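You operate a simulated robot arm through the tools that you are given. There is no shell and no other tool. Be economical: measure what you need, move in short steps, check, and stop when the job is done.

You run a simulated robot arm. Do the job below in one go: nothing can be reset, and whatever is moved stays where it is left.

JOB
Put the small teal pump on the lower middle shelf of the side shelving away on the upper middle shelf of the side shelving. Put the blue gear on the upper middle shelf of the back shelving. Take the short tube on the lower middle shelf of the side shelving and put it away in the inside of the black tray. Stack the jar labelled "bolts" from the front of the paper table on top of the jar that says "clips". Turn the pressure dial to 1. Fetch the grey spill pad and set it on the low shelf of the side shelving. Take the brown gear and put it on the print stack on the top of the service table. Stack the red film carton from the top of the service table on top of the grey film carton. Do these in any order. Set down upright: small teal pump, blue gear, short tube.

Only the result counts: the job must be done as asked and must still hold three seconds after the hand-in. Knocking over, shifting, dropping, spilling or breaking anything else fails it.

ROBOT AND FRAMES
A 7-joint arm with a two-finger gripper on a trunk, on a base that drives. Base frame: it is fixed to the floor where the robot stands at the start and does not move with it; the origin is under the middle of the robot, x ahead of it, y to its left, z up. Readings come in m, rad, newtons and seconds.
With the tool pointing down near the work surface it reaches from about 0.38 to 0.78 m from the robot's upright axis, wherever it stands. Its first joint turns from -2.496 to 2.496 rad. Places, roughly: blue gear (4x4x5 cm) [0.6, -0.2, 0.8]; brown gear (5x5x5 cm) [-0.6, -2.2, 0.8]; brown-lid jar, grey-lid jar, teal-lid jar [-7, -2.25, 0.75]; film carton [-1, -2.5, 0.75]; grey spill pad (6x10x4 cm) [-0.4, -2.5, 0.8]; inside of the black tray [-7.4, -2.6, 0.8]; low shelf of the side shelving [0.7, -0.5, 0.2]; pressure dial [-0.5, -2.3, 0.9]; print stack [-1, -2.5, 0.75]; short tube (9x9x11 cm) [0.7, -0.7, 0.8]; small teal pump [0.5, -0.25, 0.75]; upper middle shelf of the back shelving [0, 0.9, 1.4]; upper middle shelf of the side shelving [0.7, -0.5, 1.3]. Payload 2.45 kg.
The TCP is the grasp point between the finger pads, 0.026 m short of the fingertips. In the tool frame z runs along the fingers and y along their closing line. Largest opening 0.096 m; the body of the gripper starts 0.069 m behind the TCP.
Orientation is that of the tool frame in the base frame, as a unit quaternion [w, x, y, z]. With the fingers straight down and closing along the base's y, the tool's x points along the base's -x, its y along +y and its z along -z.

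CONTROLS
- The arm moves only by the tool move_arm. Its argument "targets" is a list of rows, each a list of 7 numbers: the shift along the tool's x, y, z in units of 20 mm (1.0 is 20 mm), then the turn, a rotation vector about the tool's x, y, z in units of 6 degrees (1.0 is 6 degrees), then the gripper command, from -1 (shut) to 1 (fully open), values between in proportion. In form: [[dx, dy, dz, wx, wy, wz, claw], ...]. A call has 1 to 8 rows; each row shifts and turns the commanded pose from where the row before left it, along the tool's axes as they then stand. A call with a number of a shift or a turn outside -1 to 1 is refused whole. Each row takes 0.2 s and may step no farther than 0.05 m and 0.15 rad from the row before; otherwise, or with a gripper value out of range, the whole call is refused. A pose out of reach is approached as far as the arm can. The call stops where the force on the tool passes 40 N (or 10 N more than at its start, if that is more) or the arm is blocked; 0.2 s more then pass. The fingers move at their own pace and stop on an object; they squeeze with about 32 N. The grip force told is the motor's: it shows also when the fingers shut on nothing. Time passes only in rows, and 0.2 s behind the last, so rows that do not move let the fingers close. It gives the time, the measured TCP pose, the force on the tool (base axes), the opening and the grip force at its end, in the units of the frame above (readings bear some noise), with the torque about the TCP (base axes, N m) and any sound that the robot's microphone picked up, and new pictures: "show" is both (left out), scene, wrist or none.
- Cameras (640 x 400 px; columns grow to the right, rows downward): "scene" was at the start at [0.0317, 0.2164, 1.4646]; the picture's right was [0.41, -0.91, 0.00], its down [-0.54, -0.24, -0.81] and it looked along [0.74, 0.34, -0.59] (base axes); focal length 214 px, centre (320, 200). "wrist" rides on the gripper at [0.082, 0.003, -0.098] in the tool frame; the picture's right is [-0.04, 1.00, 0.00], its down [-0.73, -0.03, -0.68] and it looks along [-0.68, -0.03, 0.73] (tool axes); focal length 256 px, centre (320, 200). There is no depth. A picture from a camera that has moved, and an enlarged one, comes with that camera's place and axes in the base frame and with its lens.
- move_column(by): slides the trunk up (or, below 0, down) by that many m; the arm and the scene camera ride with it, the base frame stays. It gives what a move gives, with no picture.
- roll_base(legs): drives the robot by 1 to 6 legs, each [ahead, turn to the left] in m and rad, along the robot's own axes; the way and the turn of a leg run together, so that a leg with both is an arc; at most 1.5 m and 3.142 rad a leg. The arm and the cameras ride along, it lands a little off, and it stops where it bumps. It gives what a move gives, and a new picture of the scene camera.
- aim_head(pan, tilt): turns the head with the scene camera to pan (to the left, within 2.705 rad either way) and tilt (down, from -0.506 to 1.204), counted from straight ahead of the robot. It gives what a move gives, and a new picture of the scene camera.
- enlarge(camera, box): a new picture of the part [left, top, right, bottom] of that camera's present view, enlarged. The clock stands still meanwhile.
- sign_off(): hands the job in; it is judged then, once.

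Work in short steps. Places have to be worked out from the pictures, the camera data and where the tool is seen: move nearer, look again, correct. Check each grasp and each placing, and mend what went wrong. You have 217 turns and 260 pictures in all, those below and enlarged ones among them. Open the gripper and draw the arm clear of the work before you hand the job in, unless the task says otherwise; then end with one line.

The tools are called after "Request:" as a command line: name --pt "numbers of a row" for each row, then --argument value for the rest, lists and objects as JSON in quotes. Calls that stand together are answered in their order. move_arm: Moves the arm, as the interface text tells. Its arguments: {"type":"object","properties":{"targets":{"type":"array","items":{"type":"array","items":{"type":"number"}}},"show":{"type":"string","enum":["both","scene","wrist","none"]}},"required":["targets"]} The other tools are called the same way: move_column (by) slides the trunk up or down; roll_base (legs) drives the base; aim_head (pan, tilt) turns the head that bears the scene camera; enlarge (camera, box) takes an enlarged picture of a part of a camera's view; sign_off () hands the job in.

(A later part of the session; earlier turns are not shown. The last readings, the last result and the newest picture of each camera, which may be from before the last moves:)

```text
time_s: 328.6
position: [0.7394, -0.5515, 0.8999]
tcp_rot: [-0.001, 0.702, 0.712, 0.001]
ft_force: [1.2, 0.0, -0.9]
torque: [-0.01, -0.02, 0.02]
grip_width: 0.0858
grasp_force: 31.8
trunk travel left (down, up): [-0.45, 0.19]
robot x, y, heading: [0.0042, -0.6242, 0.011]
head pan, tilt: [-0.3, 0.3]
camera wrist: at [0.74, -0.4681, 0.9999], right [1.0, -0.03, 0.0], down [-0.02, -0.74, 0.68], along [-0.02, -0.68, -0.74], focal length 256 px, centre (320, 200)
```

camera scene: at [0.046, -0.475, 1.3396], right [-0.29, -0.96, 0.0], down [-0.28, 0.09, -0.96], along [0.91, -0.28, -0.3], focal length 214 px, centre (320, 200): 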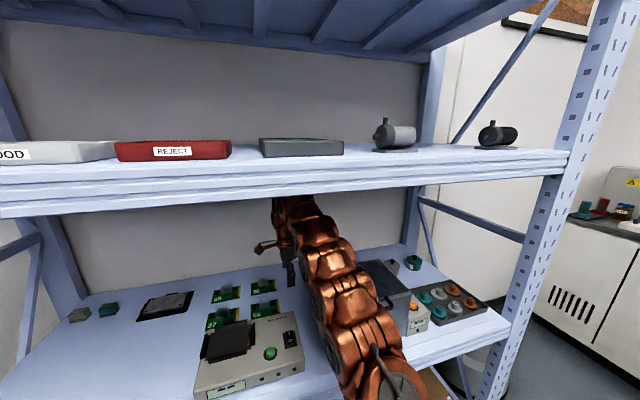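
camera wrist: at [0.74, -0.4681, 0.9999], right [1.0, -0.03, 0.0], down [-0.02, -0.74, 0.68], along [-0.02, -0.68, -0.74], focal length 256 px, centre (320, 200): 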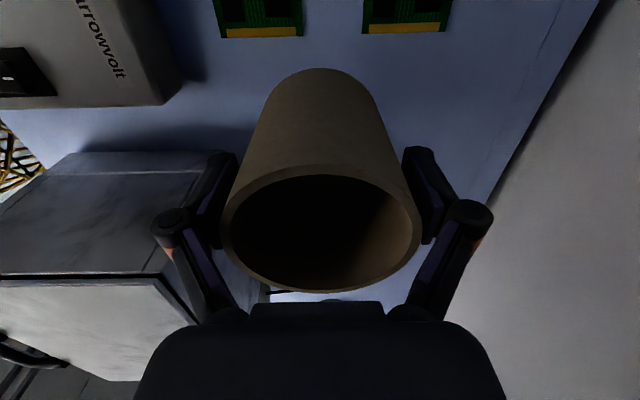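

Backing out of the shelving.

Request:
roll_base --legs '[[-0.36, 0]]'

Request:
move_arm --pt "0 -1 0 0 0 0 -1" --pt "0 -1 0 0 0 0 -1" --pt "0 -1 0 0 0 0 -1" --pt "0 -1 0 0 0 0 -1" --pt "0 -1 0 0 0 0 -1" --pt "0 -1 0 0 0 0 -1" --pt "0 -1 0 0 0 0 -1" --pt "0 -1 0 0 0 0 -1" --show "scene"

```text
time_s: 330.9
position: [0.3783, -0.5527, 0.9002]
tcp_rot: [0.0, 0.701, 0.713, 0.001]
ft_force: [-0.6, 0.5, -0.4]
torque: [-0.01, -0.02, 0.0]
grip_width: 0.0855
grasp_force: 31.9
trunk travel left (down, up): [-0.45, 0.19]
robot x, y, heading: [-0.3539, -0.6329, 0.009]
head pan, tilt: [-0.3, 0.3]
camera scene: at [-0.3137, -0.4781, 1.4446], right [-0.29, -0.96, 0.0], down [-0.28, 0.08, -0.96], along [0.92, -0.27, -0.3], focal length 214 px, centre (320, 200)
```

scene: 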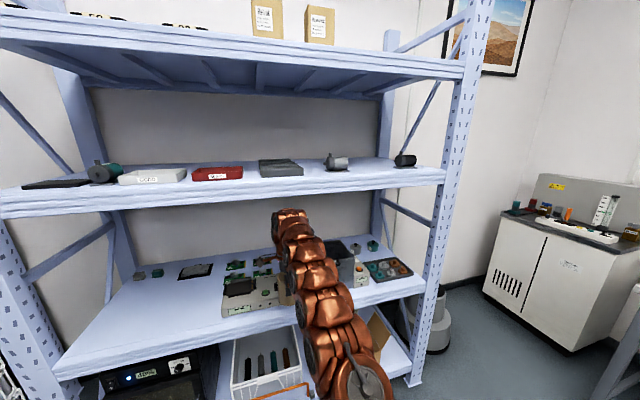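

```text
time_s: 332.7
position: [0.2189, -0.5541, 0.902]
tcp_rot: [0.0, 0.701, 0.713, 0.0]
ft_force: [0.9, 0.3, -0.8]
torque: [-0.02, 0.02, -0.03]
grip_width: 0.0859
grasp_force: 31.5
trunk travel left (down, up): [-0.45, 0.19]
robot x, y, heading: [-0.3562, -0.6328, 0.011]
head pan, tilt: [-0.3, 0.3]
camera scene: at [-0.3135, -0.4781, 1.4446], right [-0.29, -0.96, 0.0], down [-0.28, 0.08, -0.96], along [0.92, -0.27, -0.3], focal length 214 px, centre (320, 200)
```

scene: 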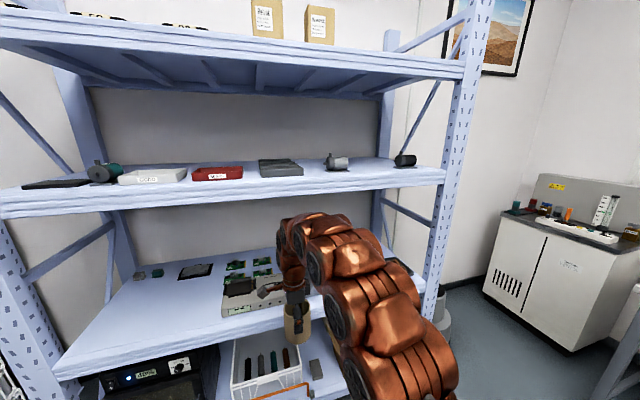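

Next drive to the aisle (y≈-1.5) and face -x.

Request:
roll_base --legs '[[0, -1.25], [0.5, 0], [0, -0.33], [0.42, 0], [0, -1.57]]'

Request:
aim_head --pan 0.0 --tilt 0.3

```text
time_s: 342.8
position: [-0.2142, -2.0853, 0.9027]
tcp_rot: [-0.006, 0.998, -0.064, 0.006]
ft_force: [3.5, 12.8, 15.0]
torque: [-0.45, 0.22, -0.21]
grip_width: 0.0806
grasp_force: 31.4
trunk travel left (down, up): [-0.45, 0.19]
robot x, y, heading: [-0.211, -1.5158, -1.707]
head pan, tilt: [-0.3, 0.3]
stopped in leg 5: the force on the tool passed its limit at 87 N (the readings are from after the stop); the commanded pose is now the measured one
camera scene: at [-0.0614, -1.5736, 1.4446], right [-0.91, 0.42, 0.0], down [0.12, 0.27, -0.96], along [-0.4, -0.87, -0.29], focal length 214 px, centre (320, 200)
```

scene: 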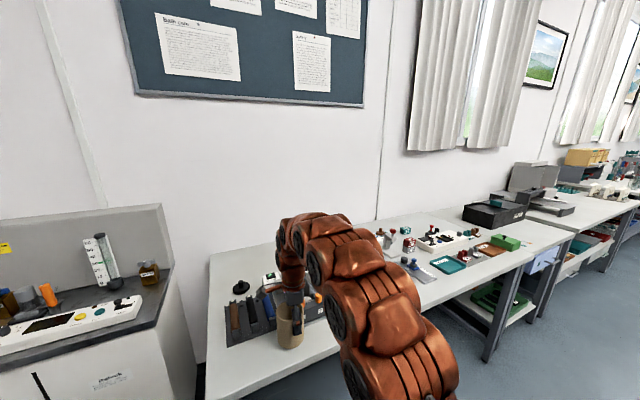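

```text
time_s: 343.6
position: [-0.2148, -2.0855, 0.9023]
tcp_rot: [-0.005, 0.998, -0.064, 0.005]
ft_force: [6.6, 15.7, 20.1]
torque: [-0.67, 0.22, -0.13]
grip_width: 0.0807
grasp_force: 32.2
trunk travel left (down, up): [-0.45, 0.19]
robot x, y, heading: [-0.2128, -1.5142, -1.708]
head pan, tilt: [0.0, 0.3]
camera scene: at [-0.0345, -1.5811, 1.4448], right [-0.99, 0.14, 0.0], down [0.04, 0.29, -0.96], along [-0.13, -0.95, -0.29], focal length 214 px, centre (320, 200)
```

scene: 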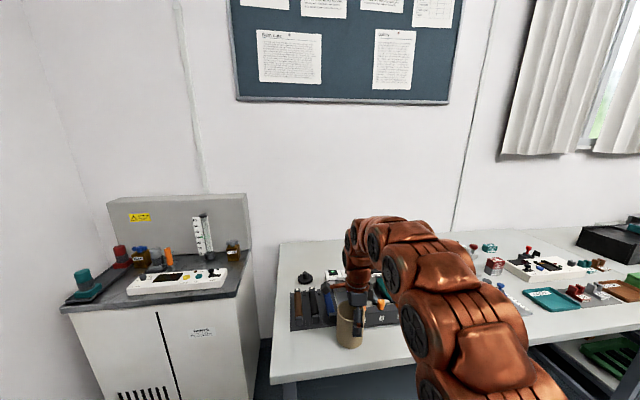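

The tube has bumped against something on the service table. Zooming to see before moving.

Request:
enlarge --camera "scene" --box '[270, 240, 430, 360]'

Request:
enlarge --camera "wrist" --box '[0, 0, 640, 400]'

```text
3.33 times, centred on (350, 300) of scene
camera zoom: at [-0.0345, -1.5811, 1.4448], right [-0.99, 0.14, 0.0], down [0.04, 0.29, -0.96], along [-0.13, -0.95, -0.29], focal length 715 px, centre (220, -133)
```

zoom: 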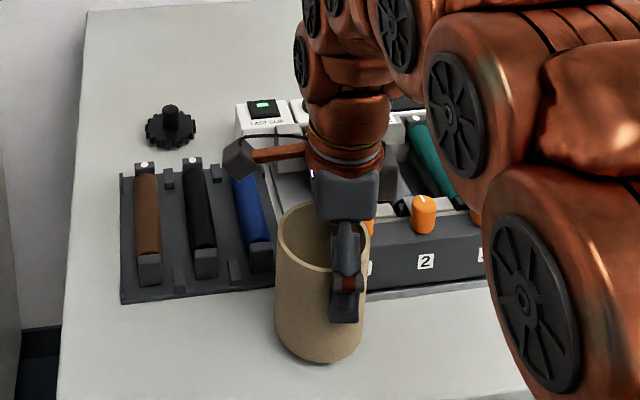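

```text
1.00 times, centred on (320, 200) of wrist (not enlarged: the box is as wide or as high as the picture)
camera zoom: at [-0.1363, -2.0987, 1.0026], right [-0.17, -0.99, -0.01], down [-0.73, 0.12, 0.67], along [-0.66, 0.12, -0.74], focal length 256 px, centre (320, 200)
```

zoom: 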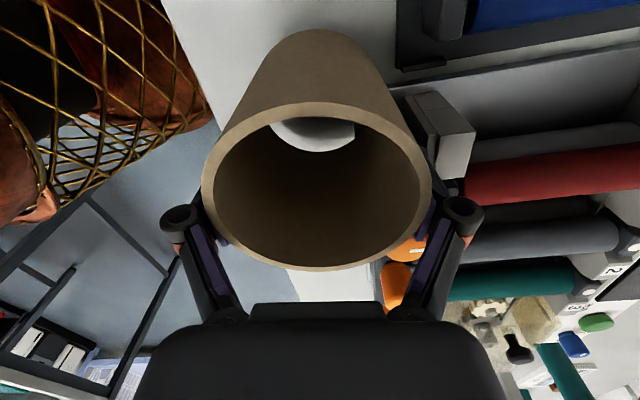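

Tube/finger is pressed against the clamp rack's front-left corner. Reversing the turn, then backing away.

Request:
roll_base --legs '[[0, 0.15], [-0.2, 0]]'

Request:
enlarge --camera "wrist" --box '[0, 0, 640, 400]'

Request:
enlarge --camera "scene" --box '[270, 220, 430, 320]'

```text
time_s: 345.9
position: [-0.1302, -1.8872, 0.9008]
tcp_rot: [-0.007, 1.0, 0.012, 0.006]
ft_force: [-0.8, 0.1, 0.5]
torque: [-0.02, 0.0, 0.02]
grip_width: 0.0802
grasp_force: 32.2
trunk travel left (down, up): [-0.45, 0.19]
robot x, y, heading: [-0.2155, -1.3198, -1.554]
head pan, tilt: [0.0, 0.3]
camera scene: at [-0.0295, -1.362, 1.4446], right [-1.0, -0.02, 0.0], down [-0.01, 0.3, -0.96], along [0.02, -0.96, -0.3], focal length 214 px, centre (320, 200)
```

scene: 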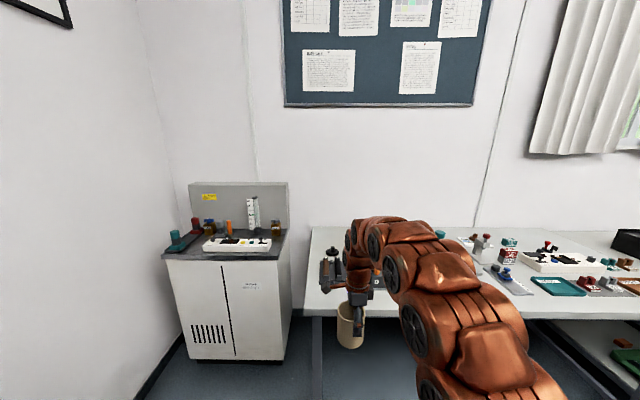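

```text
1.00 times, centred on (320, 200) of wrist (not enlarged: the box is as wide or as high as the picture)
camera zoom: at [-0.0508, -1.8879, 1.0012], right [-0.02, -1.0, -0.01], down [-0.74, 0.0, 0.67], along [-0.67, 0.02, -0.74], focal length 256 px, centre (320, 200)
```

zoom: 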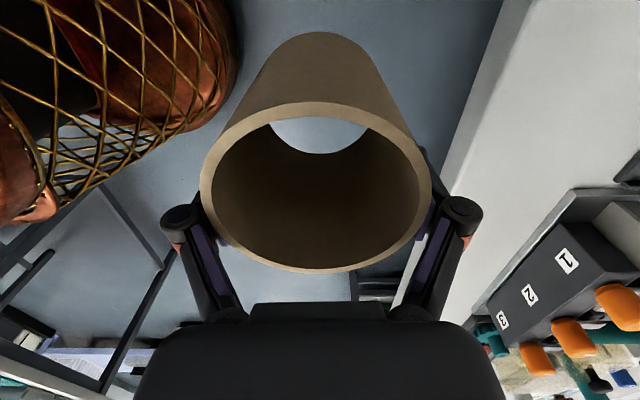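

```text
4.00 times, centred on (350, 270) of scene
camera zoom: at [-0.0295, -1.362, 1.4446], right [-1.0, -0.02, 0.0], down [-0.01, 0.3, -0.96], along [0.02, -0.96, -0.3], focal length 858 px, centre (200, -80)
```

zoom: 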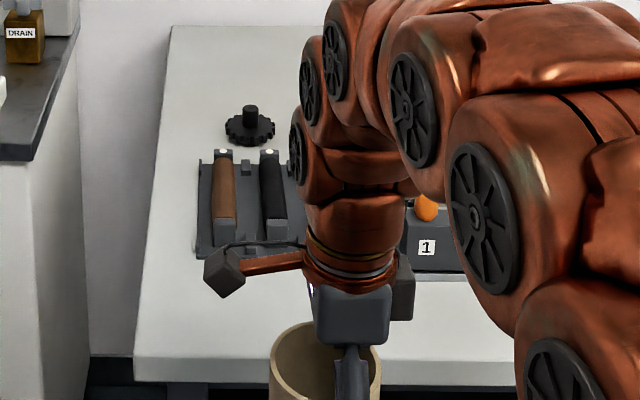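

The tube is still held (shifted ~1.5 cm off-centre). Raising the trunk to carry height, then turning to face -x and inspecting the rack.

Request:
move_column --by 0.19

Request:
roll_base --legs '[[0.15, 0], [0, -1.57]]'

Request:
aim_head --pan 1.3 --tilt 0.6

Request:
enlarge --camera "scene" --box '[250, 170, 490, 320]'

```text
time_s: 347.9
position: [-0.1306, -1.8874, 1.0909]
tcp_rot: [-0.007, 1.0, 0.012, 0.005]
ft_force: [0.2, 0.1, -0.4]
torque: [0.02, 0.0, -0.02]
grip_width: 0.0803
grasp_force: 32.2
trunk travel left (down, up): [-0.64, 0.0]
robot x, y, heading: [-0.2099, -1.3206, -1.552]
head pan, tilt: [0.0, 0.3]
```

```text
time_s: 353.1
position: [-0.7754, -1.5694, 1.0917]
tcp_rot: [-0.001, 0.723, -0.691, 0.008]
ft_force: [0.6, 0.6, -0.3]
torque: [0.0, -0.02, -0.03]
grip_width: 0.0802
grasp_force: 32.3
trunk travel left (down, up): [-0.64, 0.0]
robot x, y, heading: [-0.2102, -1.4725, -3.098]
head pan, tilt: [0.0, 0.3]
camera scene: at [-0.2454, -1.6574, 1.6346], right [-0.04, 1.0, 0.0], down [0.3, 0.01, -0.96], along [-0.95, -0.04, -0.3], focal length 214 px, centre (320, 200)
```

scene: 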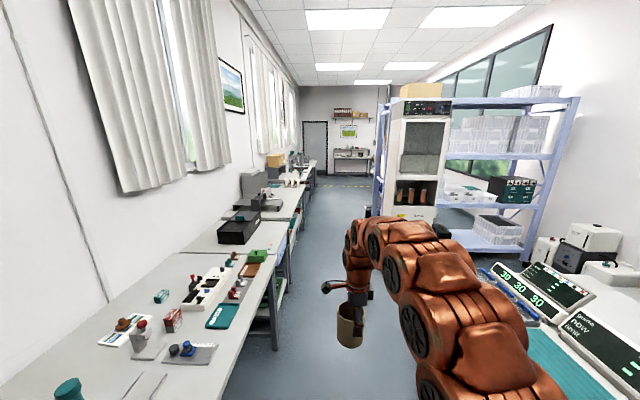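

```text
time_s: 354.6
position: [-0.777, -1.5691, 1.0922]
tcp_rot: [-0.001, 0.724, -0.69, 0.008]
ft_force: [0.1, 0.8, -0.3]
torque: [0.0, -0.01, 0.01]
grip_width: 0.0803
grasp_force: 32.1
trunk travel left (down, up): [-0.64, 0.0]
robot x, y, heading: [-0.2099, -1.4719, -3.097]
head pan, tilt: [1.3, 0.6]
camera scene: at [-0.1723, -1.7397, 1.6071], right [-0.97, 0.23, 0.0], down [0.13, 0.55, -0.83], along [-0.19, -0.8, -0.56], focal length 214 px, centre (320, 200)
```

scene: 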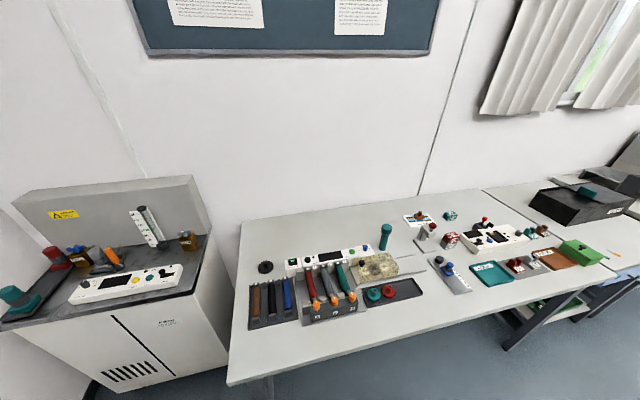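

```text
2.67 times, centred on (370, 245) of scene
camera zoom: at [-0.1723, -1.7397, 1.6071], right [-0.97, 0.23, 0.0], down [0.13, 0.55, -0.83], along [-0.19, -0.8, -0.56], focal length 572 px, centre (187, 80)
```

zoom: 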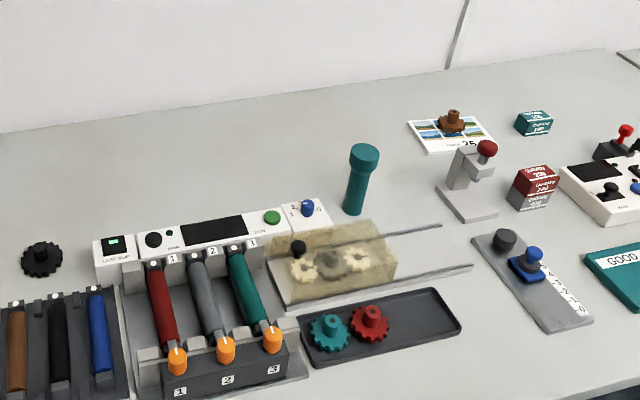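

Request:
enlarge --camera "scene" --box '[240, 255, 370, 330]'

```text
4.92 times, centred on (305, 292) of scene
camera zoom: at [-0.1723, -1.7397, 1.6071], right [-0.97, 0.23, 0.0], down [0.13, 0.55, -0.83], along [-0.19, -0.8, -0.56], focal length 1056 px, centre (394, -255)
```

zoom: 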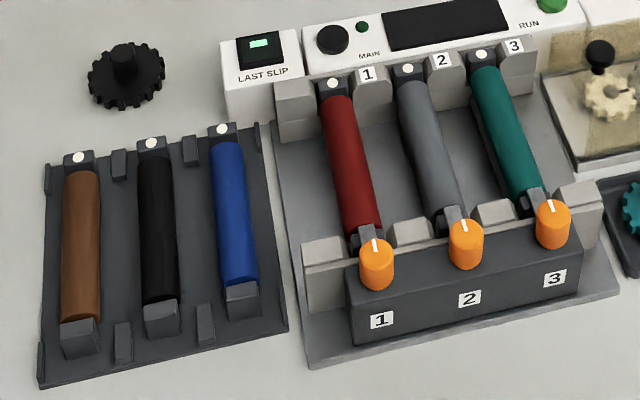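

Request:
enlarge --camera "scene" --box '[300, 290, 364, 320]'

```text
10.00 times, centred on (332, 305) of scene
camera zoom: at [-0.1723, -1.7397, 1.6071], right [-0.97, 0.23, 0.0], down [0.13, 0.55, -0.83], along [-0.19, -0.8, -0.56], focal length 2145 px, centre (200, -850)
```

zoom: 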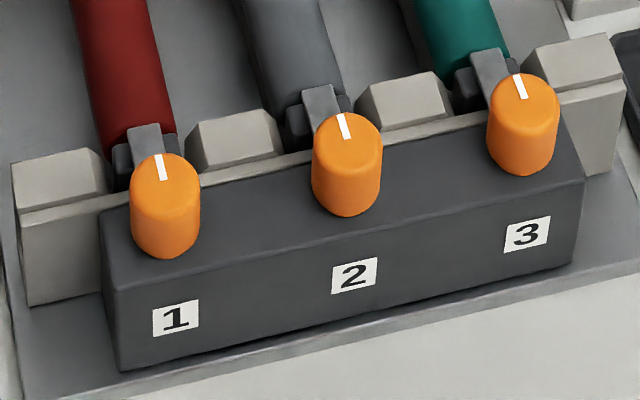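

No damage to the rack. Driving down the aisle to x≈-5.8.

Request:
roll_base --legs '[[0, -0.045], [1.4, 0], [1.4, 0], [1.4, 0], [1.4, 0]]'

Request:
aim_head --pan 0.6 --tilt 0.5

```text
time_s: 381.6
position: [-6.3564, -1.4856, 1.0909]
tcp_rot: [0.001, -0.706, 0.708, -0.009]
ft_force: [-0.4, 0.4, -0.9]
torque: [0.01, 0.01, 0.04]
grip_width: 0.0793
grasp_force: 31.8
trunk travel left (down, up): [-0.64, 0.0]
robot x, y, heading: [-5.7892, -1.4163, 3.127]
head pan, tilt: [1.3, 0.6]
camera scene: at [-5.7621, -1.6879, 1.6071], right [-0.96, 0.28, 0.0], down [0.16, 0.54, -0.82], along [-0.23, -0.79, -0.57], focal length 214 px, centre (320, 200)
```

scene: 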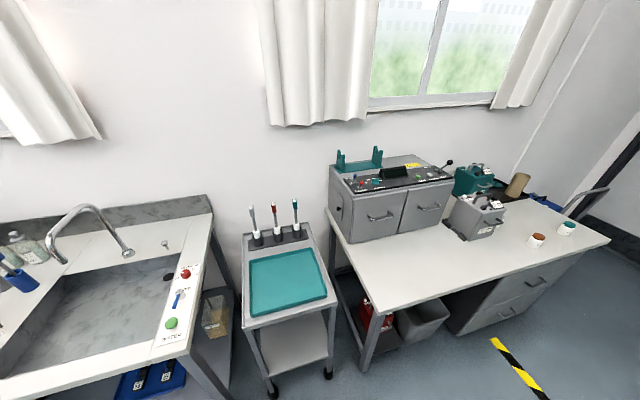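

```text
time_s: 382.6
position: [-6.3567, -1.4857, 1.092]
tcp_rot: [0.002, -0.706, 0.708, -0.009]
ft_force: [-0.6, -0.3, 0.6]
torque: [-0.01, 0.0, 0.01]
grip_width: 0.0798
grasp_force: 31.9
trunk travel left (down, up): [-0.64, 0.0]
robot x, y, heading: [-5.7853, -1.419, 3.132]
head pan, tilt: [0.6, 0.499]
camera scene: at [-5.8131, -1.6536, 1.6162], right [-0.56, 0.83, 0.0], down [0.4, 0.27, -0.88], along [-0.73, -0.49, -0.48], focal length 214 px, centre (320, 200)
```

scene: 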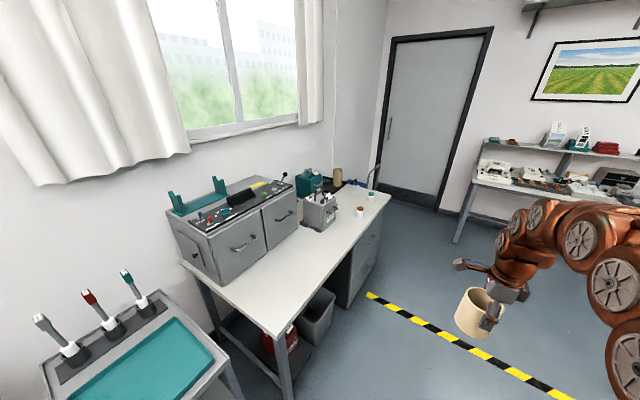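

Request:
enlarge --camera "scene" --box '[260, 150, 420, 250]'

Request:
roll_base --legs '[[1.0, 0.0]]'

Request:
aim_head --pan 1.4 --tilt 0.6

Request:
enlarge --camera "scene" --box '[180, 160, 440, 320]'

```text
4.00 times, centred on (340, 200) of scene
camera zoom: at [-5.8131, -1.6536, 1.6162], right [-0.56, 0.83, 0.0], down [0.4, 0.27, -0.88], along [-0.73, -0.49, -0.48], focal length 858 px, centre (240, 200)
```

zoom: 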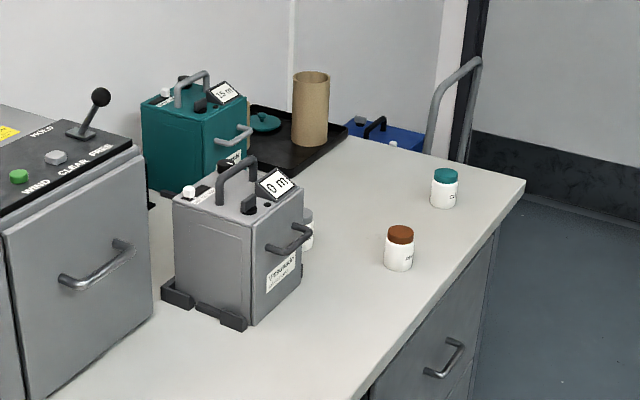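

```text
time_s: 387.8
position: [-7.3488, -1.4868, 1.0909]
tcp_rot: [-0.001, 0.709, -0.705, 0.009]
ft_force: [-0.2, 0.7, -0.7]
torque: [0.01, 0.0, 0.01]
grip_width: 0.0792
grasp_force: 31.8
trunk travel left (down, up): [-0.64, 0.0]
robot x, y, heading: [-6.7807, -1.4149, 3.136]
head pan, tilt: [0.6, 0.499]
camera scene: at [-6.8037, -1.6476, 1.6162], right [-0.56, 0.83, 0.0], down [0.4, 0.27, -0.88], along [-0.72, -0.5, -0.48], focal length 214 px, centre (320, 200)
```

scene: 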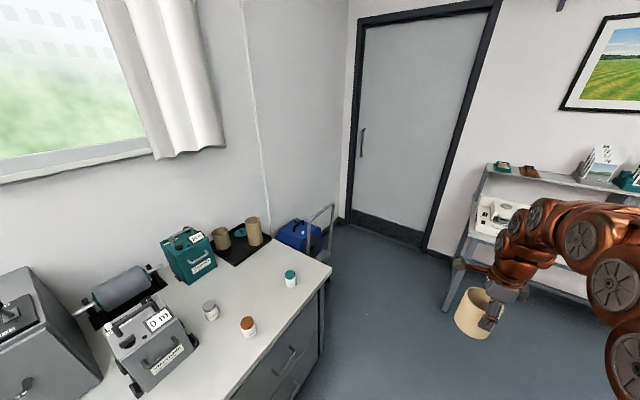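

```text
time_s: 388.9
position: [-7.3495, -1.4865, 1.0912]
tcp_rot: [-0.001, 0.71, -0.704, 0.009]
ft_force: [-0.2, -0.9, -0.2]
torque: [0.01, 0.01, -0.01]
grip_width: 0.0794
grasp_force: 32.1
trunk travel left (down, up): [-0.64, 0.0]
robot x, y, heading: [-6.7818, -1.4119, 3.149]
head pan, tilt: [1.4, 0.6]
camera scene: at [-6.7438, -1.6833, 1.6071], right [-0.99, 0.17, 0.0], down [0.1, 0.56, -0.83], along [-0.14, -0.81, -0.56], focal length 214 px, centre (320, 200)
```

scene: 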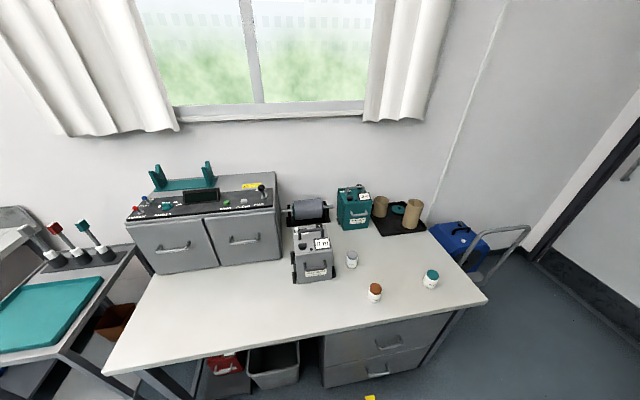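

```text
2.46 times, centred on (310, 240) of scene
camera zoom: at [-6.7438, -1.6833, 1.6071], right [-0.99, 0.17, 0.0], down [0.1, 0.56, -0.83], along [-0.14, -0.81, -0.56], focal length 528 px, centre (345, 102)
```

zoom: 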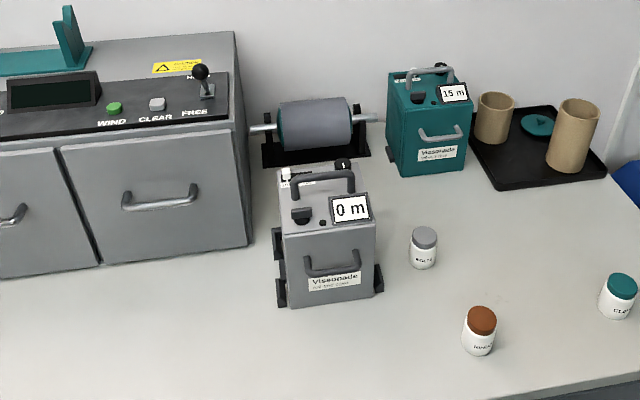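

Request:
enlarge --camera "scene" --box '[340, 240, 400, 310]'

Request:
enlarge --camera "scene" --box '[390, 250, 470, 300]'

Request:
enlarge --camera "scene" --box '[360, 190, 440, 240]'

```text
5.71 times, centred on (370, 275) of scene
camera zoom: at [-6.7438, -1.6833, 1.6071], right [-0.99, 0.17, 0.0], down [0.1, 0.56, -0.83], along [-0.14, -0.81, -0.56], focal length 1226 px, centre (34, -229)
```

zoom: 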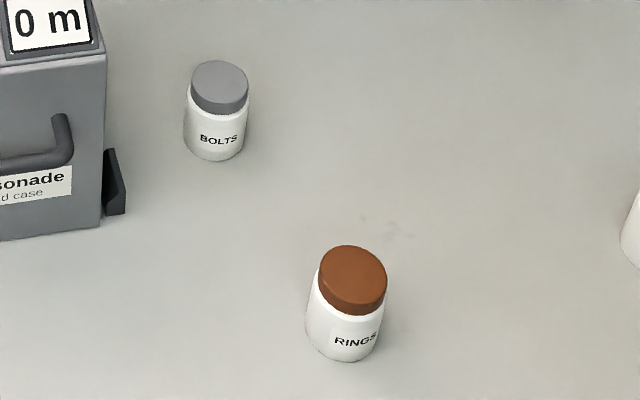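

```text
8.00 times, centred on (430, 275) of scene
camera zoom: at [-6.7438, -1.6833, 1.6071], right [-0.99, 0.17, 0.0], down [0.1, 0.56, -0.83], along [-0.14, -0.81, -0.56], focal length 1716 px, centre (-560, -400)
```

zoom: 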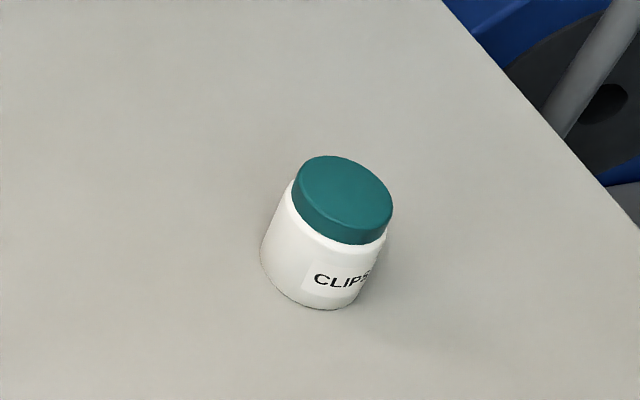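

```text
8.00 times, centred on (400, 215) of scene
camera zoom: at [-6.7438, -1.6833, 1.6071], right [-0.99, 0.17, 0.0], down [0.1, 0.56, -0.83], along [-0.14, -0.81, -0.56], focal length 1716 px, centre (-320, 80)
```

zoom: 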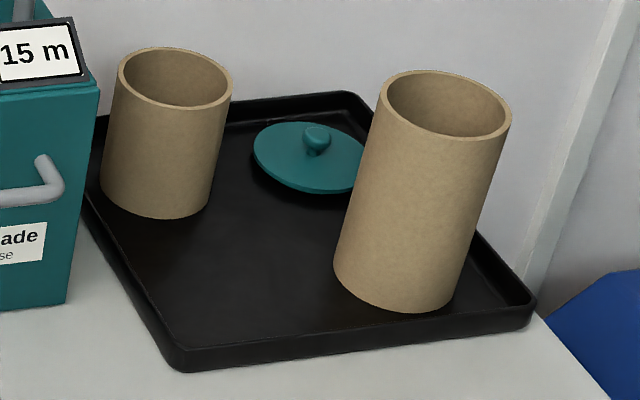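

Labels: grey = BOLTS, teal = CLIPS, brown = RINGS. The tray has free room at about (-7.30, -2.54), beside two other tubes. First turn the tool back 90° (closing across the robot's front), then drive on to x≈-7.3 and face the table.

Request:
move_arm --pt "0 0 0 0 0 -1 -1" --pt "0 0 0 0 0 -1 -1" --pt "0 0 0 0 0 -1 -1" --pt "0 0 0 0 0 -1 -1" --pt "0 0 0 0 0 -1 -1" --pt "0 0 0 0 0 -1 -1" --pt "0 0 0 0 0 -1 -1" --pt "0 0 0 0 0 -1 -1" --show "none"

Request:
move_arm --pt "0 0 0 0 0 -1 -1" --pt "0 0 0 0 0 -1 -1" --pt "0 0 0 0 0 -1 -1" --pt "0 0 0 0 0 -1 -1" --pt "0 0 0 0 0 -1 -1" --pt "0 0 0 0 0 -1 -1" --pt "0 0 0 0 0 -1 -1" --show "wrist"

Request:
roll_base --legs '[[0.52, 0], [0, 1.57]]'

```text
time_s: 390.7
position: [-7.3493, -1.4862, 1.0906]
tcp_rot: [0.003, 0.935, -0.354, 0.008]
ft_force: [-0.2, 0.3, 0.1]
torque: [-0.02, -0.01, 0.0]
grip_width: 0.0795
grasp_force: 31.4
trunk travel left (down, up): [-0.64, 0.0]
robot x, y, heading: [-6.7846, -1.4112, 3.142]
head pan, tilt: [1.4, 0.6]
```

```text
time_s: 392.3
position: [-7.3487, -1.4859, 1.0912]
tcp_rot: [0.005, 1.0, 0.005, 0.006]
ft_force: [-0.2, -0.1, -0.4]
torque: [0.0, 0.01, 0.03]
grip_width: 0.0793
grasp_force: 31.8
trunk travel left (down, up): [-0.64, 0.0]
robot x, y, heading: [-6.781, -1.4097, 3.143]
head pan, tilt: [1.4, 0.6]
camera wrist: at [-7.2701, -1.4861, 1.1908], right [-0.03, -1.0, 0.01], down [-0.74, 0.03, 0.67], along [-0.67, 0.01, -0.74], focal length 256 px, centre (320, 200)
```

wrist: 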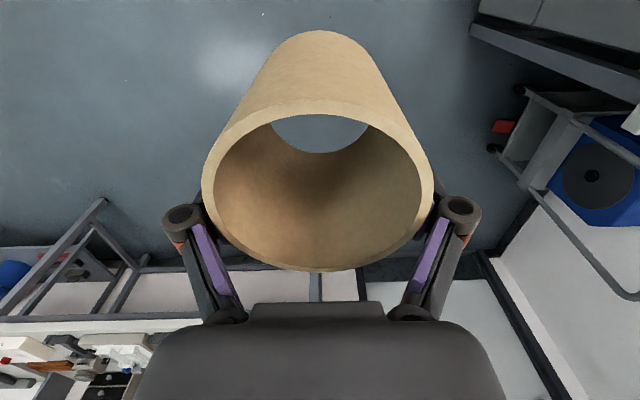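

```text
time_s: 399.3
position: [-7.2005, -1.9773, 1.0902]
tcp_rot: [-0.001, 0.687, 0.727, 0.008]
ft_force: [-0.5, 0.4, -0.7]
torque: [-0.01, 0.04, 0.03]
grip_width: 0.0797
grasp_force: 32.2
trunk travel left (down, up): [-0.64, 0.0]
robot x, y, heading: [-7.3031, -1.4124, -1.521]
head pan, tilt: [1.4, 0.6]
camera scene: at [-7.0342, -1.3659, 1.6071], right [-0.12, -0.99, 0.0], down [-0.56, 0.07, -0.82], along [0.82, -0.1, -0.57], focal length 214 px, centre (320, 200)
```

scene: 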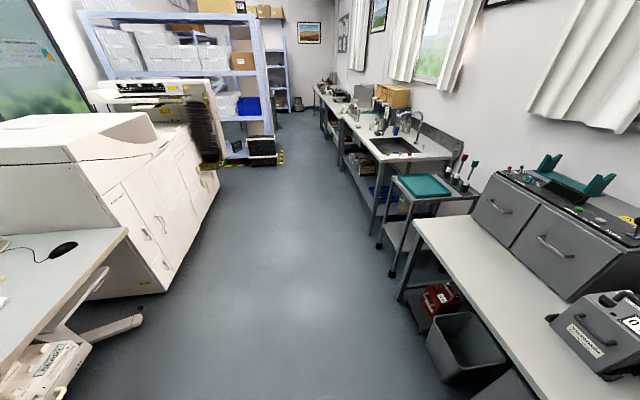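

Tube still nearly upright in the grip. Squaring up to the table and moving closer.

Request:
roll_base --legs '[[0, -0.05], [0.3, 0]]'

Request:
aim_head --pan 0.1 --tilt 0.6

Request:
enlarge --camera "scene" --box '[220, 150, 420, 275]'

```text
time_s: 401.7
position: [-7.2294, -2.2785, 1.0906]
tcp_rot: [-0.001, 0.705, 0.71, 0.008]
ft_force: [0.1, 0.2, -0.3]
torque: [-0.04, -0.01, -0.01]
grip_width: 0.0793
grasp_force: 32.1
trunk travel left (down, up): [-0.64, 0.0]
robot x, y, heading: [-7.3015, -1.7087, -1.572]
head pan, tilt: [1.4, 0.6]
camera scene: at [-7.0324, -1.6774, 1.6071], right [-0.17, -0.99, 0.0], down [-0.56, 0.1, -0.83], along [0.81, -0.14, -0.57], focal length 214 px, centre (320, 200)
```

scene: 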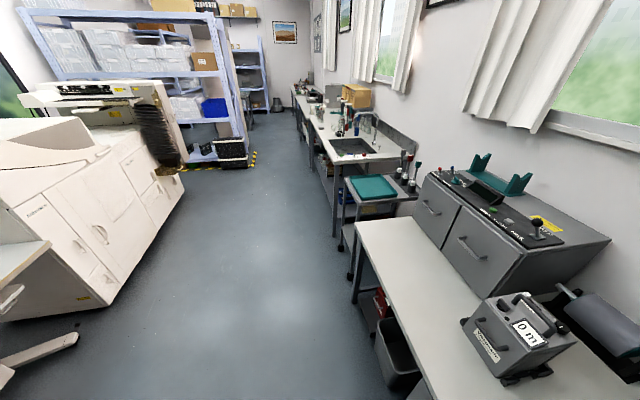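

```text
time_s: 403.2
position: [-7.23, -2.2788, 1.091]
tcp_rot: [-0.001, 0.704, 0.71, 0.009]
ft_force: [0.2, 0.1, 0.1]
torque: [0.0, 0.0, -0.02]
grip_width: 0.0794
grasp_force: 32.1
trunk travel left (down, up): [-0.64, 0.0]
robot x, y, heading: [-7.3011, -1.7138, -1.568]
head pan, tilt: [0.099, 0.6]
camera scene: at [-7.1107, -1.7505, 1.6071], right [-1.0, -0.1, 0.0], down [-0.06, 0.56, -0.83], along [0.08, -0.82, -0.56], focal length 214 px, centre (320, 200)
```

scene: 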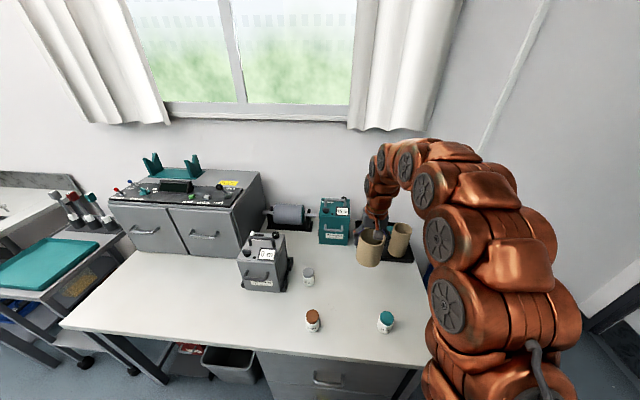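

```text
3.20 times, centred on (320, 212) of scene
camera zoom: at [-7.1107, -1.7505, 1.6071], right [-1.0, -0.1, 0.0], down [-0.06, 0.56, -0.83], along [0.08, -0.82, -0.56], focal length 686 px, centre (320, 160)
```

zoom: 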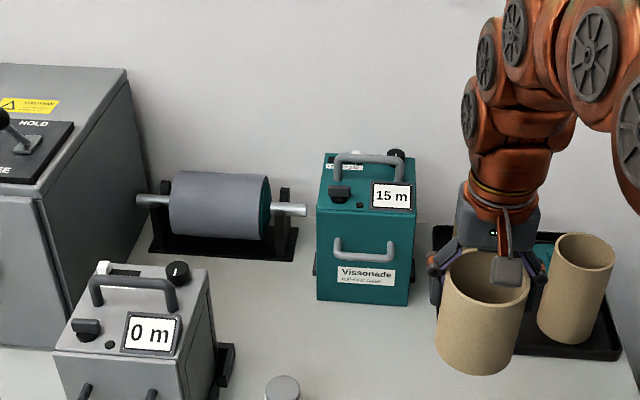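

Extending over the tray to (-7.303, -2.556) at carry height.

Request:
move_arm --pt "-1 -0.26 0 0 0 0 -1" --pt "-1 -0.26 0 0 0 0 -1" --pt "-1 -0.26 0 0 0 0 -1" --pt "-1 -0.26 0 0 0 0 -1" --pt "-1 -0.26 0 0 0 0 -1" --pt "-1 -0.26 0 0 0 0 -1" --pt "-1 -0.26 0 0 0 0 -1" --show "none"

Request:
move_arm --pt "-1 -0.26 0.5 0 0 0 -1" --pt "-1 -0.26 0.5 0 0 0 -1" --pt "-1 -0.26 0.5 0 0 0 -1" --pt "-1 -0.26 0.5 0 0 0 -1" --pt "-1 -0.26 0.5 0 0 0 -1" --pt "-0.9 -0.26 0.5 0 0 0 -1" --pt "-0.7 -0.26 0.5 0 0 0 -1" --show "wrist"

Request:
enlarge --camera "scene" --box '[340, 180, 440, 270]'

```text
time_s: 404.8
position: [-7.2649, -2.4201, 1.0879]
tcp_rot: [0.0, 0.705, 0.709, 0.007]
ft_force: [-0.3, -1.1, -0.3]
torque: [-0.05, -0.02, -0.05]
grip_width: 0.0796
grasp_force: 32.2
trunk travel left (down, up): [-0.64, 0.0]
robot x, y, heading: [-7.2976, -1.7111, -1.568]
head pan, tilt: [0.099, 0.6]
```

```text
time_s: 406.4
position: [-7.29, -2.4851, 1.0233]
tcp_rot: [0.0, 0.705, 0.71, 0.008]
ft_force: [-0.2, -0.2, 0.6]
torque: [0.0, 0.01, -0.01]
grip_width: 0.0794
grasp_force: 31.9
out of reach, approached as far as the arm can: row 3, 4, 5, 6, 7
trunk travel left (down, up): [-0.64, 0.0]
robot x, y, heading: [-7.3028, -1.7092, -1.573]
head pan, tilt: [0.099, 0.6]
camera wrist: at [-7.2899, -2.4034, 1.1241], right [1.0, -0.03, 0.01], down [-0.03, -0.74, 0.67], along [-0.01, -0.67, -0.74], focal length 256 px, centre (320, 200)
```

wrist: 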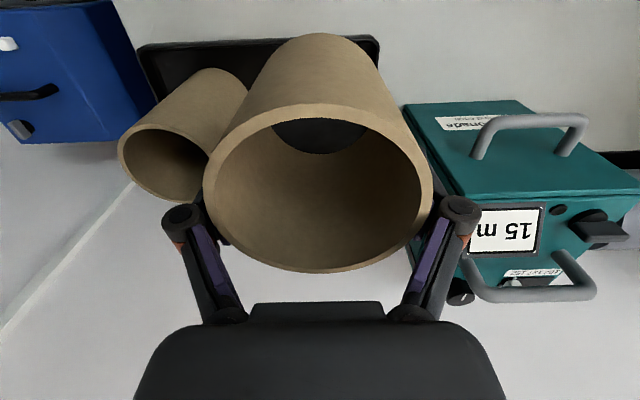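

```text
4.44 times, centred on (390, 225) of scene
camera zoom: at [-7.1106, -1.7503, 1.6072], right [-1.0, -0.1, 0.0], down [-0.06, 0.56, -0.83], along [0.08, -0.82, -0.56], focal length 953 px, centre (9, 89)
```

zoom: 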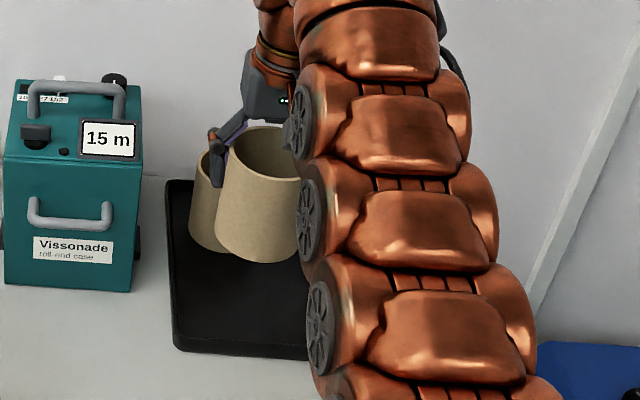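

Vertical reach ends here. I'll roll 3 cm closer and tilt the tool 12° to gain reach; the tube can settle flat on contact.

Request:
roll_base --legs '[[0.03, 0]]'

Request:
move_arm --pt "0 0 0 0 -1 0 -1" --pt "0 0 0 0 -1 0 -1" --pt "-0.5 -0.3 0.1 0 0 0 -1" --pt "-0.5 -0.3 0.1 0 0 0 -1" --pt "-0.4 0 0.5 0 0 0 -1" --show "wrist"

Request:
enlarge --camera "scene" --box '[340, 180, 440, 270]'

```text
time_s: 407.2
position: [-7.2923, -2.5157, 1.0243]
tcp_rot: [-0.001, 0.706, 0.708, 0.009]
ft_force: [-0.2, -0.3, -0.5]
torque: [0.01, -0.02, 0.03]
grip_width: 0.0795
grasp_force: 32.6
trunk travel left (down, up): [-0.64, 0.0]
robot x, y, heading: [-7.3042, -1.7407, -1.576]
head pan, tilt: [0.099, 0.6]
camera scene: at [-7.1109, -1.781, 1.6072], right [-1.0, -0.1, 0.0], down [-0.06, 0.56, -0.83], along [0.08, -0.82, -0.56], focal length 214 px, centre (320, 200)
```

scene: 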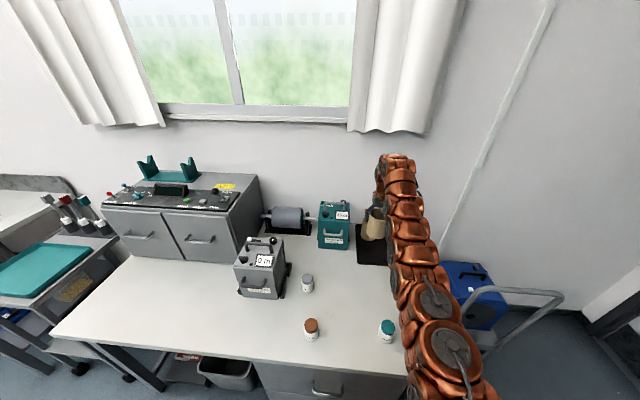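

```text
time_s: 408.4
position: [-7.3038, -2.5468, 1.0137]
tcp_rot: [0.074, 0.702, 0.706, -0.065]
ft_force: [0.2, 0.2, -0.4]
torque: [-0.02, 0.0, 0.0]
grip_width: 0.0793
grasp_force: 32.2
trunk travel left (down, up): [-0.64, 0.0]
robot x, y, heading: [-7.3035, -1.7374, -1.573]
head pan, tilt: [0.099, 0.6]
camera wrist: at [-7.3032, -2.4447, 1.0955], right [1.0, -0.03, 0.02], down [-0.03, -0.59, 0.81], along [-0.02, -0.81, -0.59], focal length 256 px, centre (320, 200)
```

wrist: 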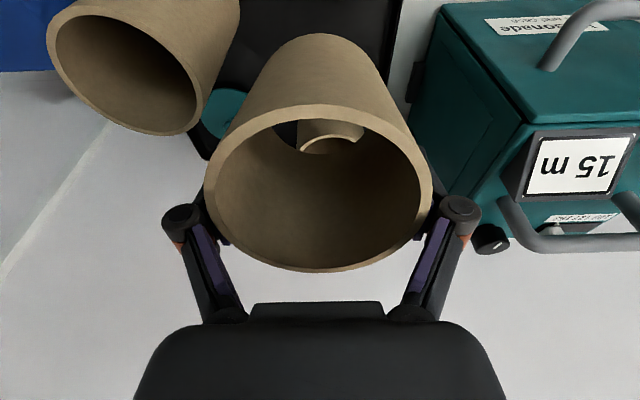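

```text
4.44 times, centred on (390, 225) of scene
camera zoom: at [-7.1109, -1.7812, 1.6071], right [-1.0, -0.1, 0.0], down [-0.06, 0.56, -0.83], along [0.08, -0.82, -0.56], focal length 953 px, centre (9, 89)
```

zoom: 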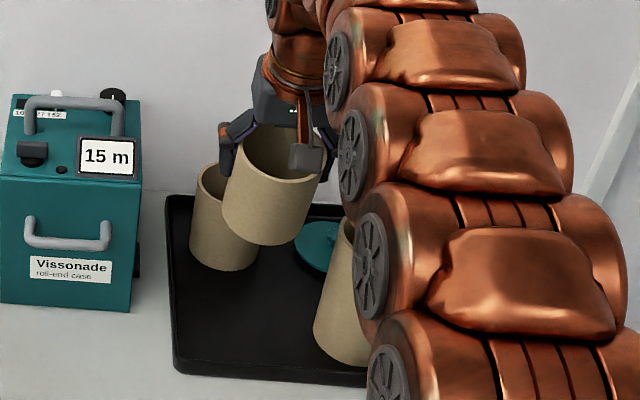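

Position is good. Lowering 13 cm straight down.

Request:
move_arm --pt "0.208 0 0.978 0 0 0 -1" --pt "0.208 0 0.978 0 0 0 -1" --pt "0.208 0 0.978 0 0 0 -1" --pt "0.208 0 0.978 0 0 0 -1" --pt "0.208 0 0.978 0 0 0 -1" --pt "0.208 0 0.978 0 0 0 -1" --pt "0.1 0 0.489 0 0 0 -1" --show "wrist"

Request:
enlarge --camera "scene" --box '[340, 180, 440, 270]'

```text
time_s: 410.1
position: [-7.303, -2.5439, 0.8845]
tcp_rot: [0.073, 0.702, 0.706, -0.066]
ft_force: [0.7, -0.5, -1.3]
torque: [-0.06, 0.01, -0.01]
grip_width: 0.0793
grasp_force: 32.3
trunk travel left (down, up): [-0.64, 0.0]
robot x, y, heading: [-7.3052, -1.7403, -1.573]
head pan, tilt: [0.099, 0.6]
camera wrist: at [-7.3013, -2.4433, 0.9666], right [1.0, -0.03, 0.02], down [-0.03, -0.59, 0.81], along [-0.02, -0.81, -0.59], focal length 256 px, centre (320, 200)
```

wrist: 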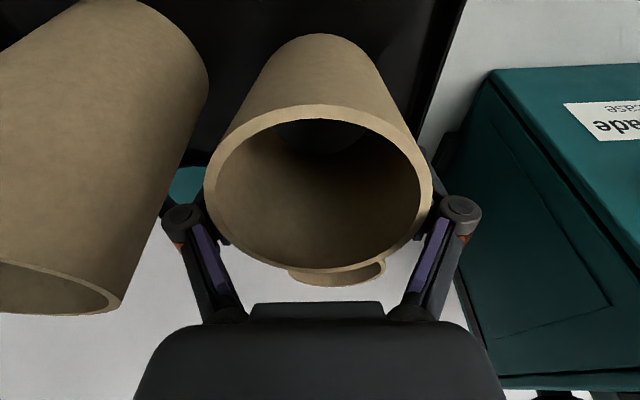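

```text
4.44 times, centred on (390, 225) of scene
camera zoom: at [-7.1109, -1.7813, 1.6071], right [-1.0, -0.1, 0.0], down [-0.06, 0.56, -0.83], along [0.08, -0.82, -0.56], focal length 953 px, centre (9, 89)
```

zoom: 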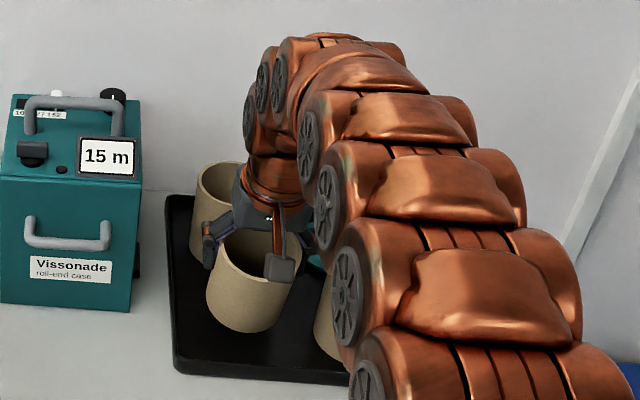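

Trying to bring the tool upright again at this lower height.

Request:
move_arm --pt "0 0 0 0 0.5 0 -1" --pt "0 0 0 0 0.5 0 -1" --pt "0 0 0 0 0.5 0 -1" --show "none"

```text
time_s: 410.9
position: [-7.3014, -2.5435, 0.8862]
tcp_rot: [0.018, 0.705, 0.709, -0.009]
ft_force: [-0.5, -0.3, 0.1]
torque: [-0.01, 0.01, 0.02]
grip_width: 0.0794
grasp_force: 31.3
trunk travel left (down, up): [-0.64, 0.0]
robot x, y, heading: [-7.3037, -1.74, -1.574]
head pan, tilt: [0.099, 0.6]
```

It reaches. Finishing upright and nudging 1 cm deeper.

Request:
move_arm --pt "0 0 0 0 0.5 0 -1" --pt "-0.3 0 0 0 0 0 -1" --pt "-0.3 0 0 0 0 0 -1" --show "wrist"

Request:
enlarge --camera "scene" --box '[365, 215, 425, 260]'

```text
time_s: 411.6
position: [-7.3018, -2.5502, 0.8855]
tcp_rot: [0.019, 0.705, 0.709, -0.01]
ft_force: [0.3, 0.4, -0.5]
torque: [-0.03, -0.01, 0.02]
grip_width: 0.0796
grasp_force: 31.7
out of reach, approached as far as the arm can: row 1, 3
trunk travel left (down, up): [-0.64, 0.0]
robot x, y, heading: [-7.3047, -1.7416, -1.574]
head pan, tilt: [0.099, 0.6]
camera wrist: at [-7.3012, -2.4622, 0.9813], right [1.0, -0.03, 0.01], down [-0.03, -0.71, 0.71], along [-0.02, -0.71, -0.71], focal length 256 px, centre (320, 200)
```

wrist: 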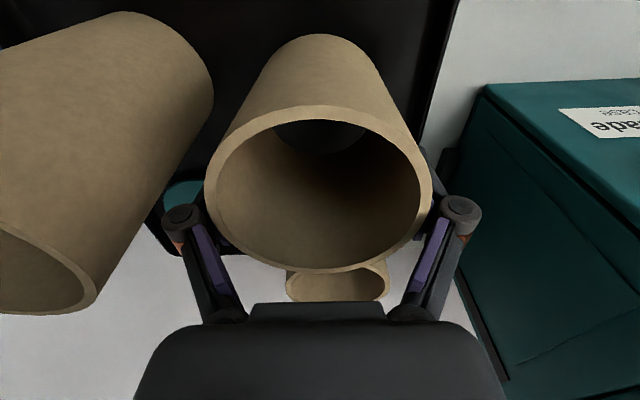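

```text
8.89 times, centred on (395, 238) of scene
camera zoom: at [-7.1109, -1.7812, 1.6072], right [-1.0, -0.1, 0.0], down [-0.06, 0.56, -0.83], along [0.08, -0.82, -0.56], focal length 1906 px, centre (-347, -133)
```

zoom: 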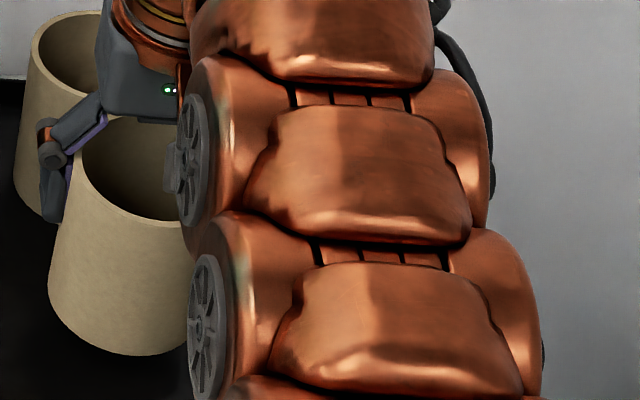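

Lowering to contact.

Request:
move_arm --pt "0.05 0 0.75 0 0 0 -1" --pt "0.05 0 0.75 0 0 0 -1" --pt "0 0 0.1 0 0 0 -1" --pt "0 0 0.1 0 0 0 -1" --show "none"

Request:
move_arm --pt "0 0 0.1 0 0 0 -1" --pt "0 0 0.1 0 0 0 -1" --show "wrist"

```text
time_s: 412.6
position: [-7.3008, -2.5488, 0.8539]
tcp_rot: [0.019, 0.705, 0.709, -0.012]
ft_force: [3.4, -6.5, 24.0]
torque: [-0.13, -0.06, -0.01]
grip_width: 0.08
grasp_force: 32.2
trunk travel left (down, up): [-0.64, 0.0]
robot x, y, heading: [-7.3094, -1.7453, -1.572]
head pan, tilt: [0.099, 0.6]
```

```text
time_s: 413.2
position: [-7.3018, -2.5486, 0.8486]
tcp_rot: [0.019, 0.705, 0.709, -0.011]
ft_force: [4.2, -1.0, 25.1]
torque: [0.02, -0.1, -0.03]
grip_width: 0.0797
grasp_force: 31.7
trunk travel left (down, up): [-0.64, 0.0]
robot x, y, heading: [-7.3001, -1.742, -1.572]
head pan, tilt: [0.099, 0.6]
camera wrist: at [-7.3006, -2.4608, 0.9447], right [1.0, -0.03, 0.01], down [-0.03, -0.71, 0.71], along [-0.02, -0.71, -0.71], focal length 256 px, centre (320, 200)
```

wrist: 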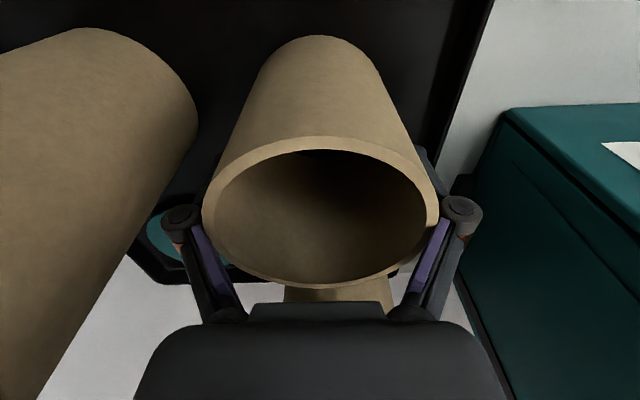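

Tube has levelled itself against the tray floor. Releasing and rising.

Request:
move_arm --pt "0 0 -0.1 0 0 0 -1" --pt "0 0 0 0 0 0 0.85" --pt "0 0 0 0 0 0 1" --pt "0 0 0 0 0 0 1" --show "wrist"

```text
time_s: 414.2
position: [-7.3021, -2.5498, 0.8491]
tcp_rot: [0.017, 0.705, 0.709, -0.01]
ft_force: [-0.3, -0.3, 0.2]
torque: [-0.02, 0.0, 0.03]
grip_width: 0.0961
grasp_force: 0.0
trunk travel left (down, up): [-0.64, 0.0]
robot x, y, heading: [-7.3057, -1.7441, -1.573]
head pan, tilt: [0.099, 0.6]
camera wrist: at [-7.3011, -2.4618, 0.9452], right [1.0, -0.03, 0.01], down [-0.03, -0.71, 0.71], along [-0.02, -0.71, -0.71], focal length 256 px, centre (320, 200)
```

wrist: 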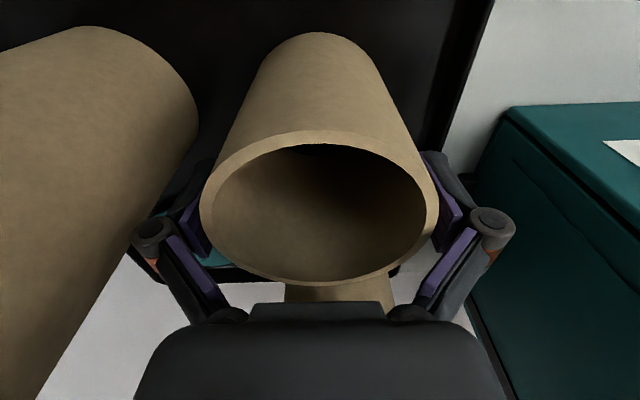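

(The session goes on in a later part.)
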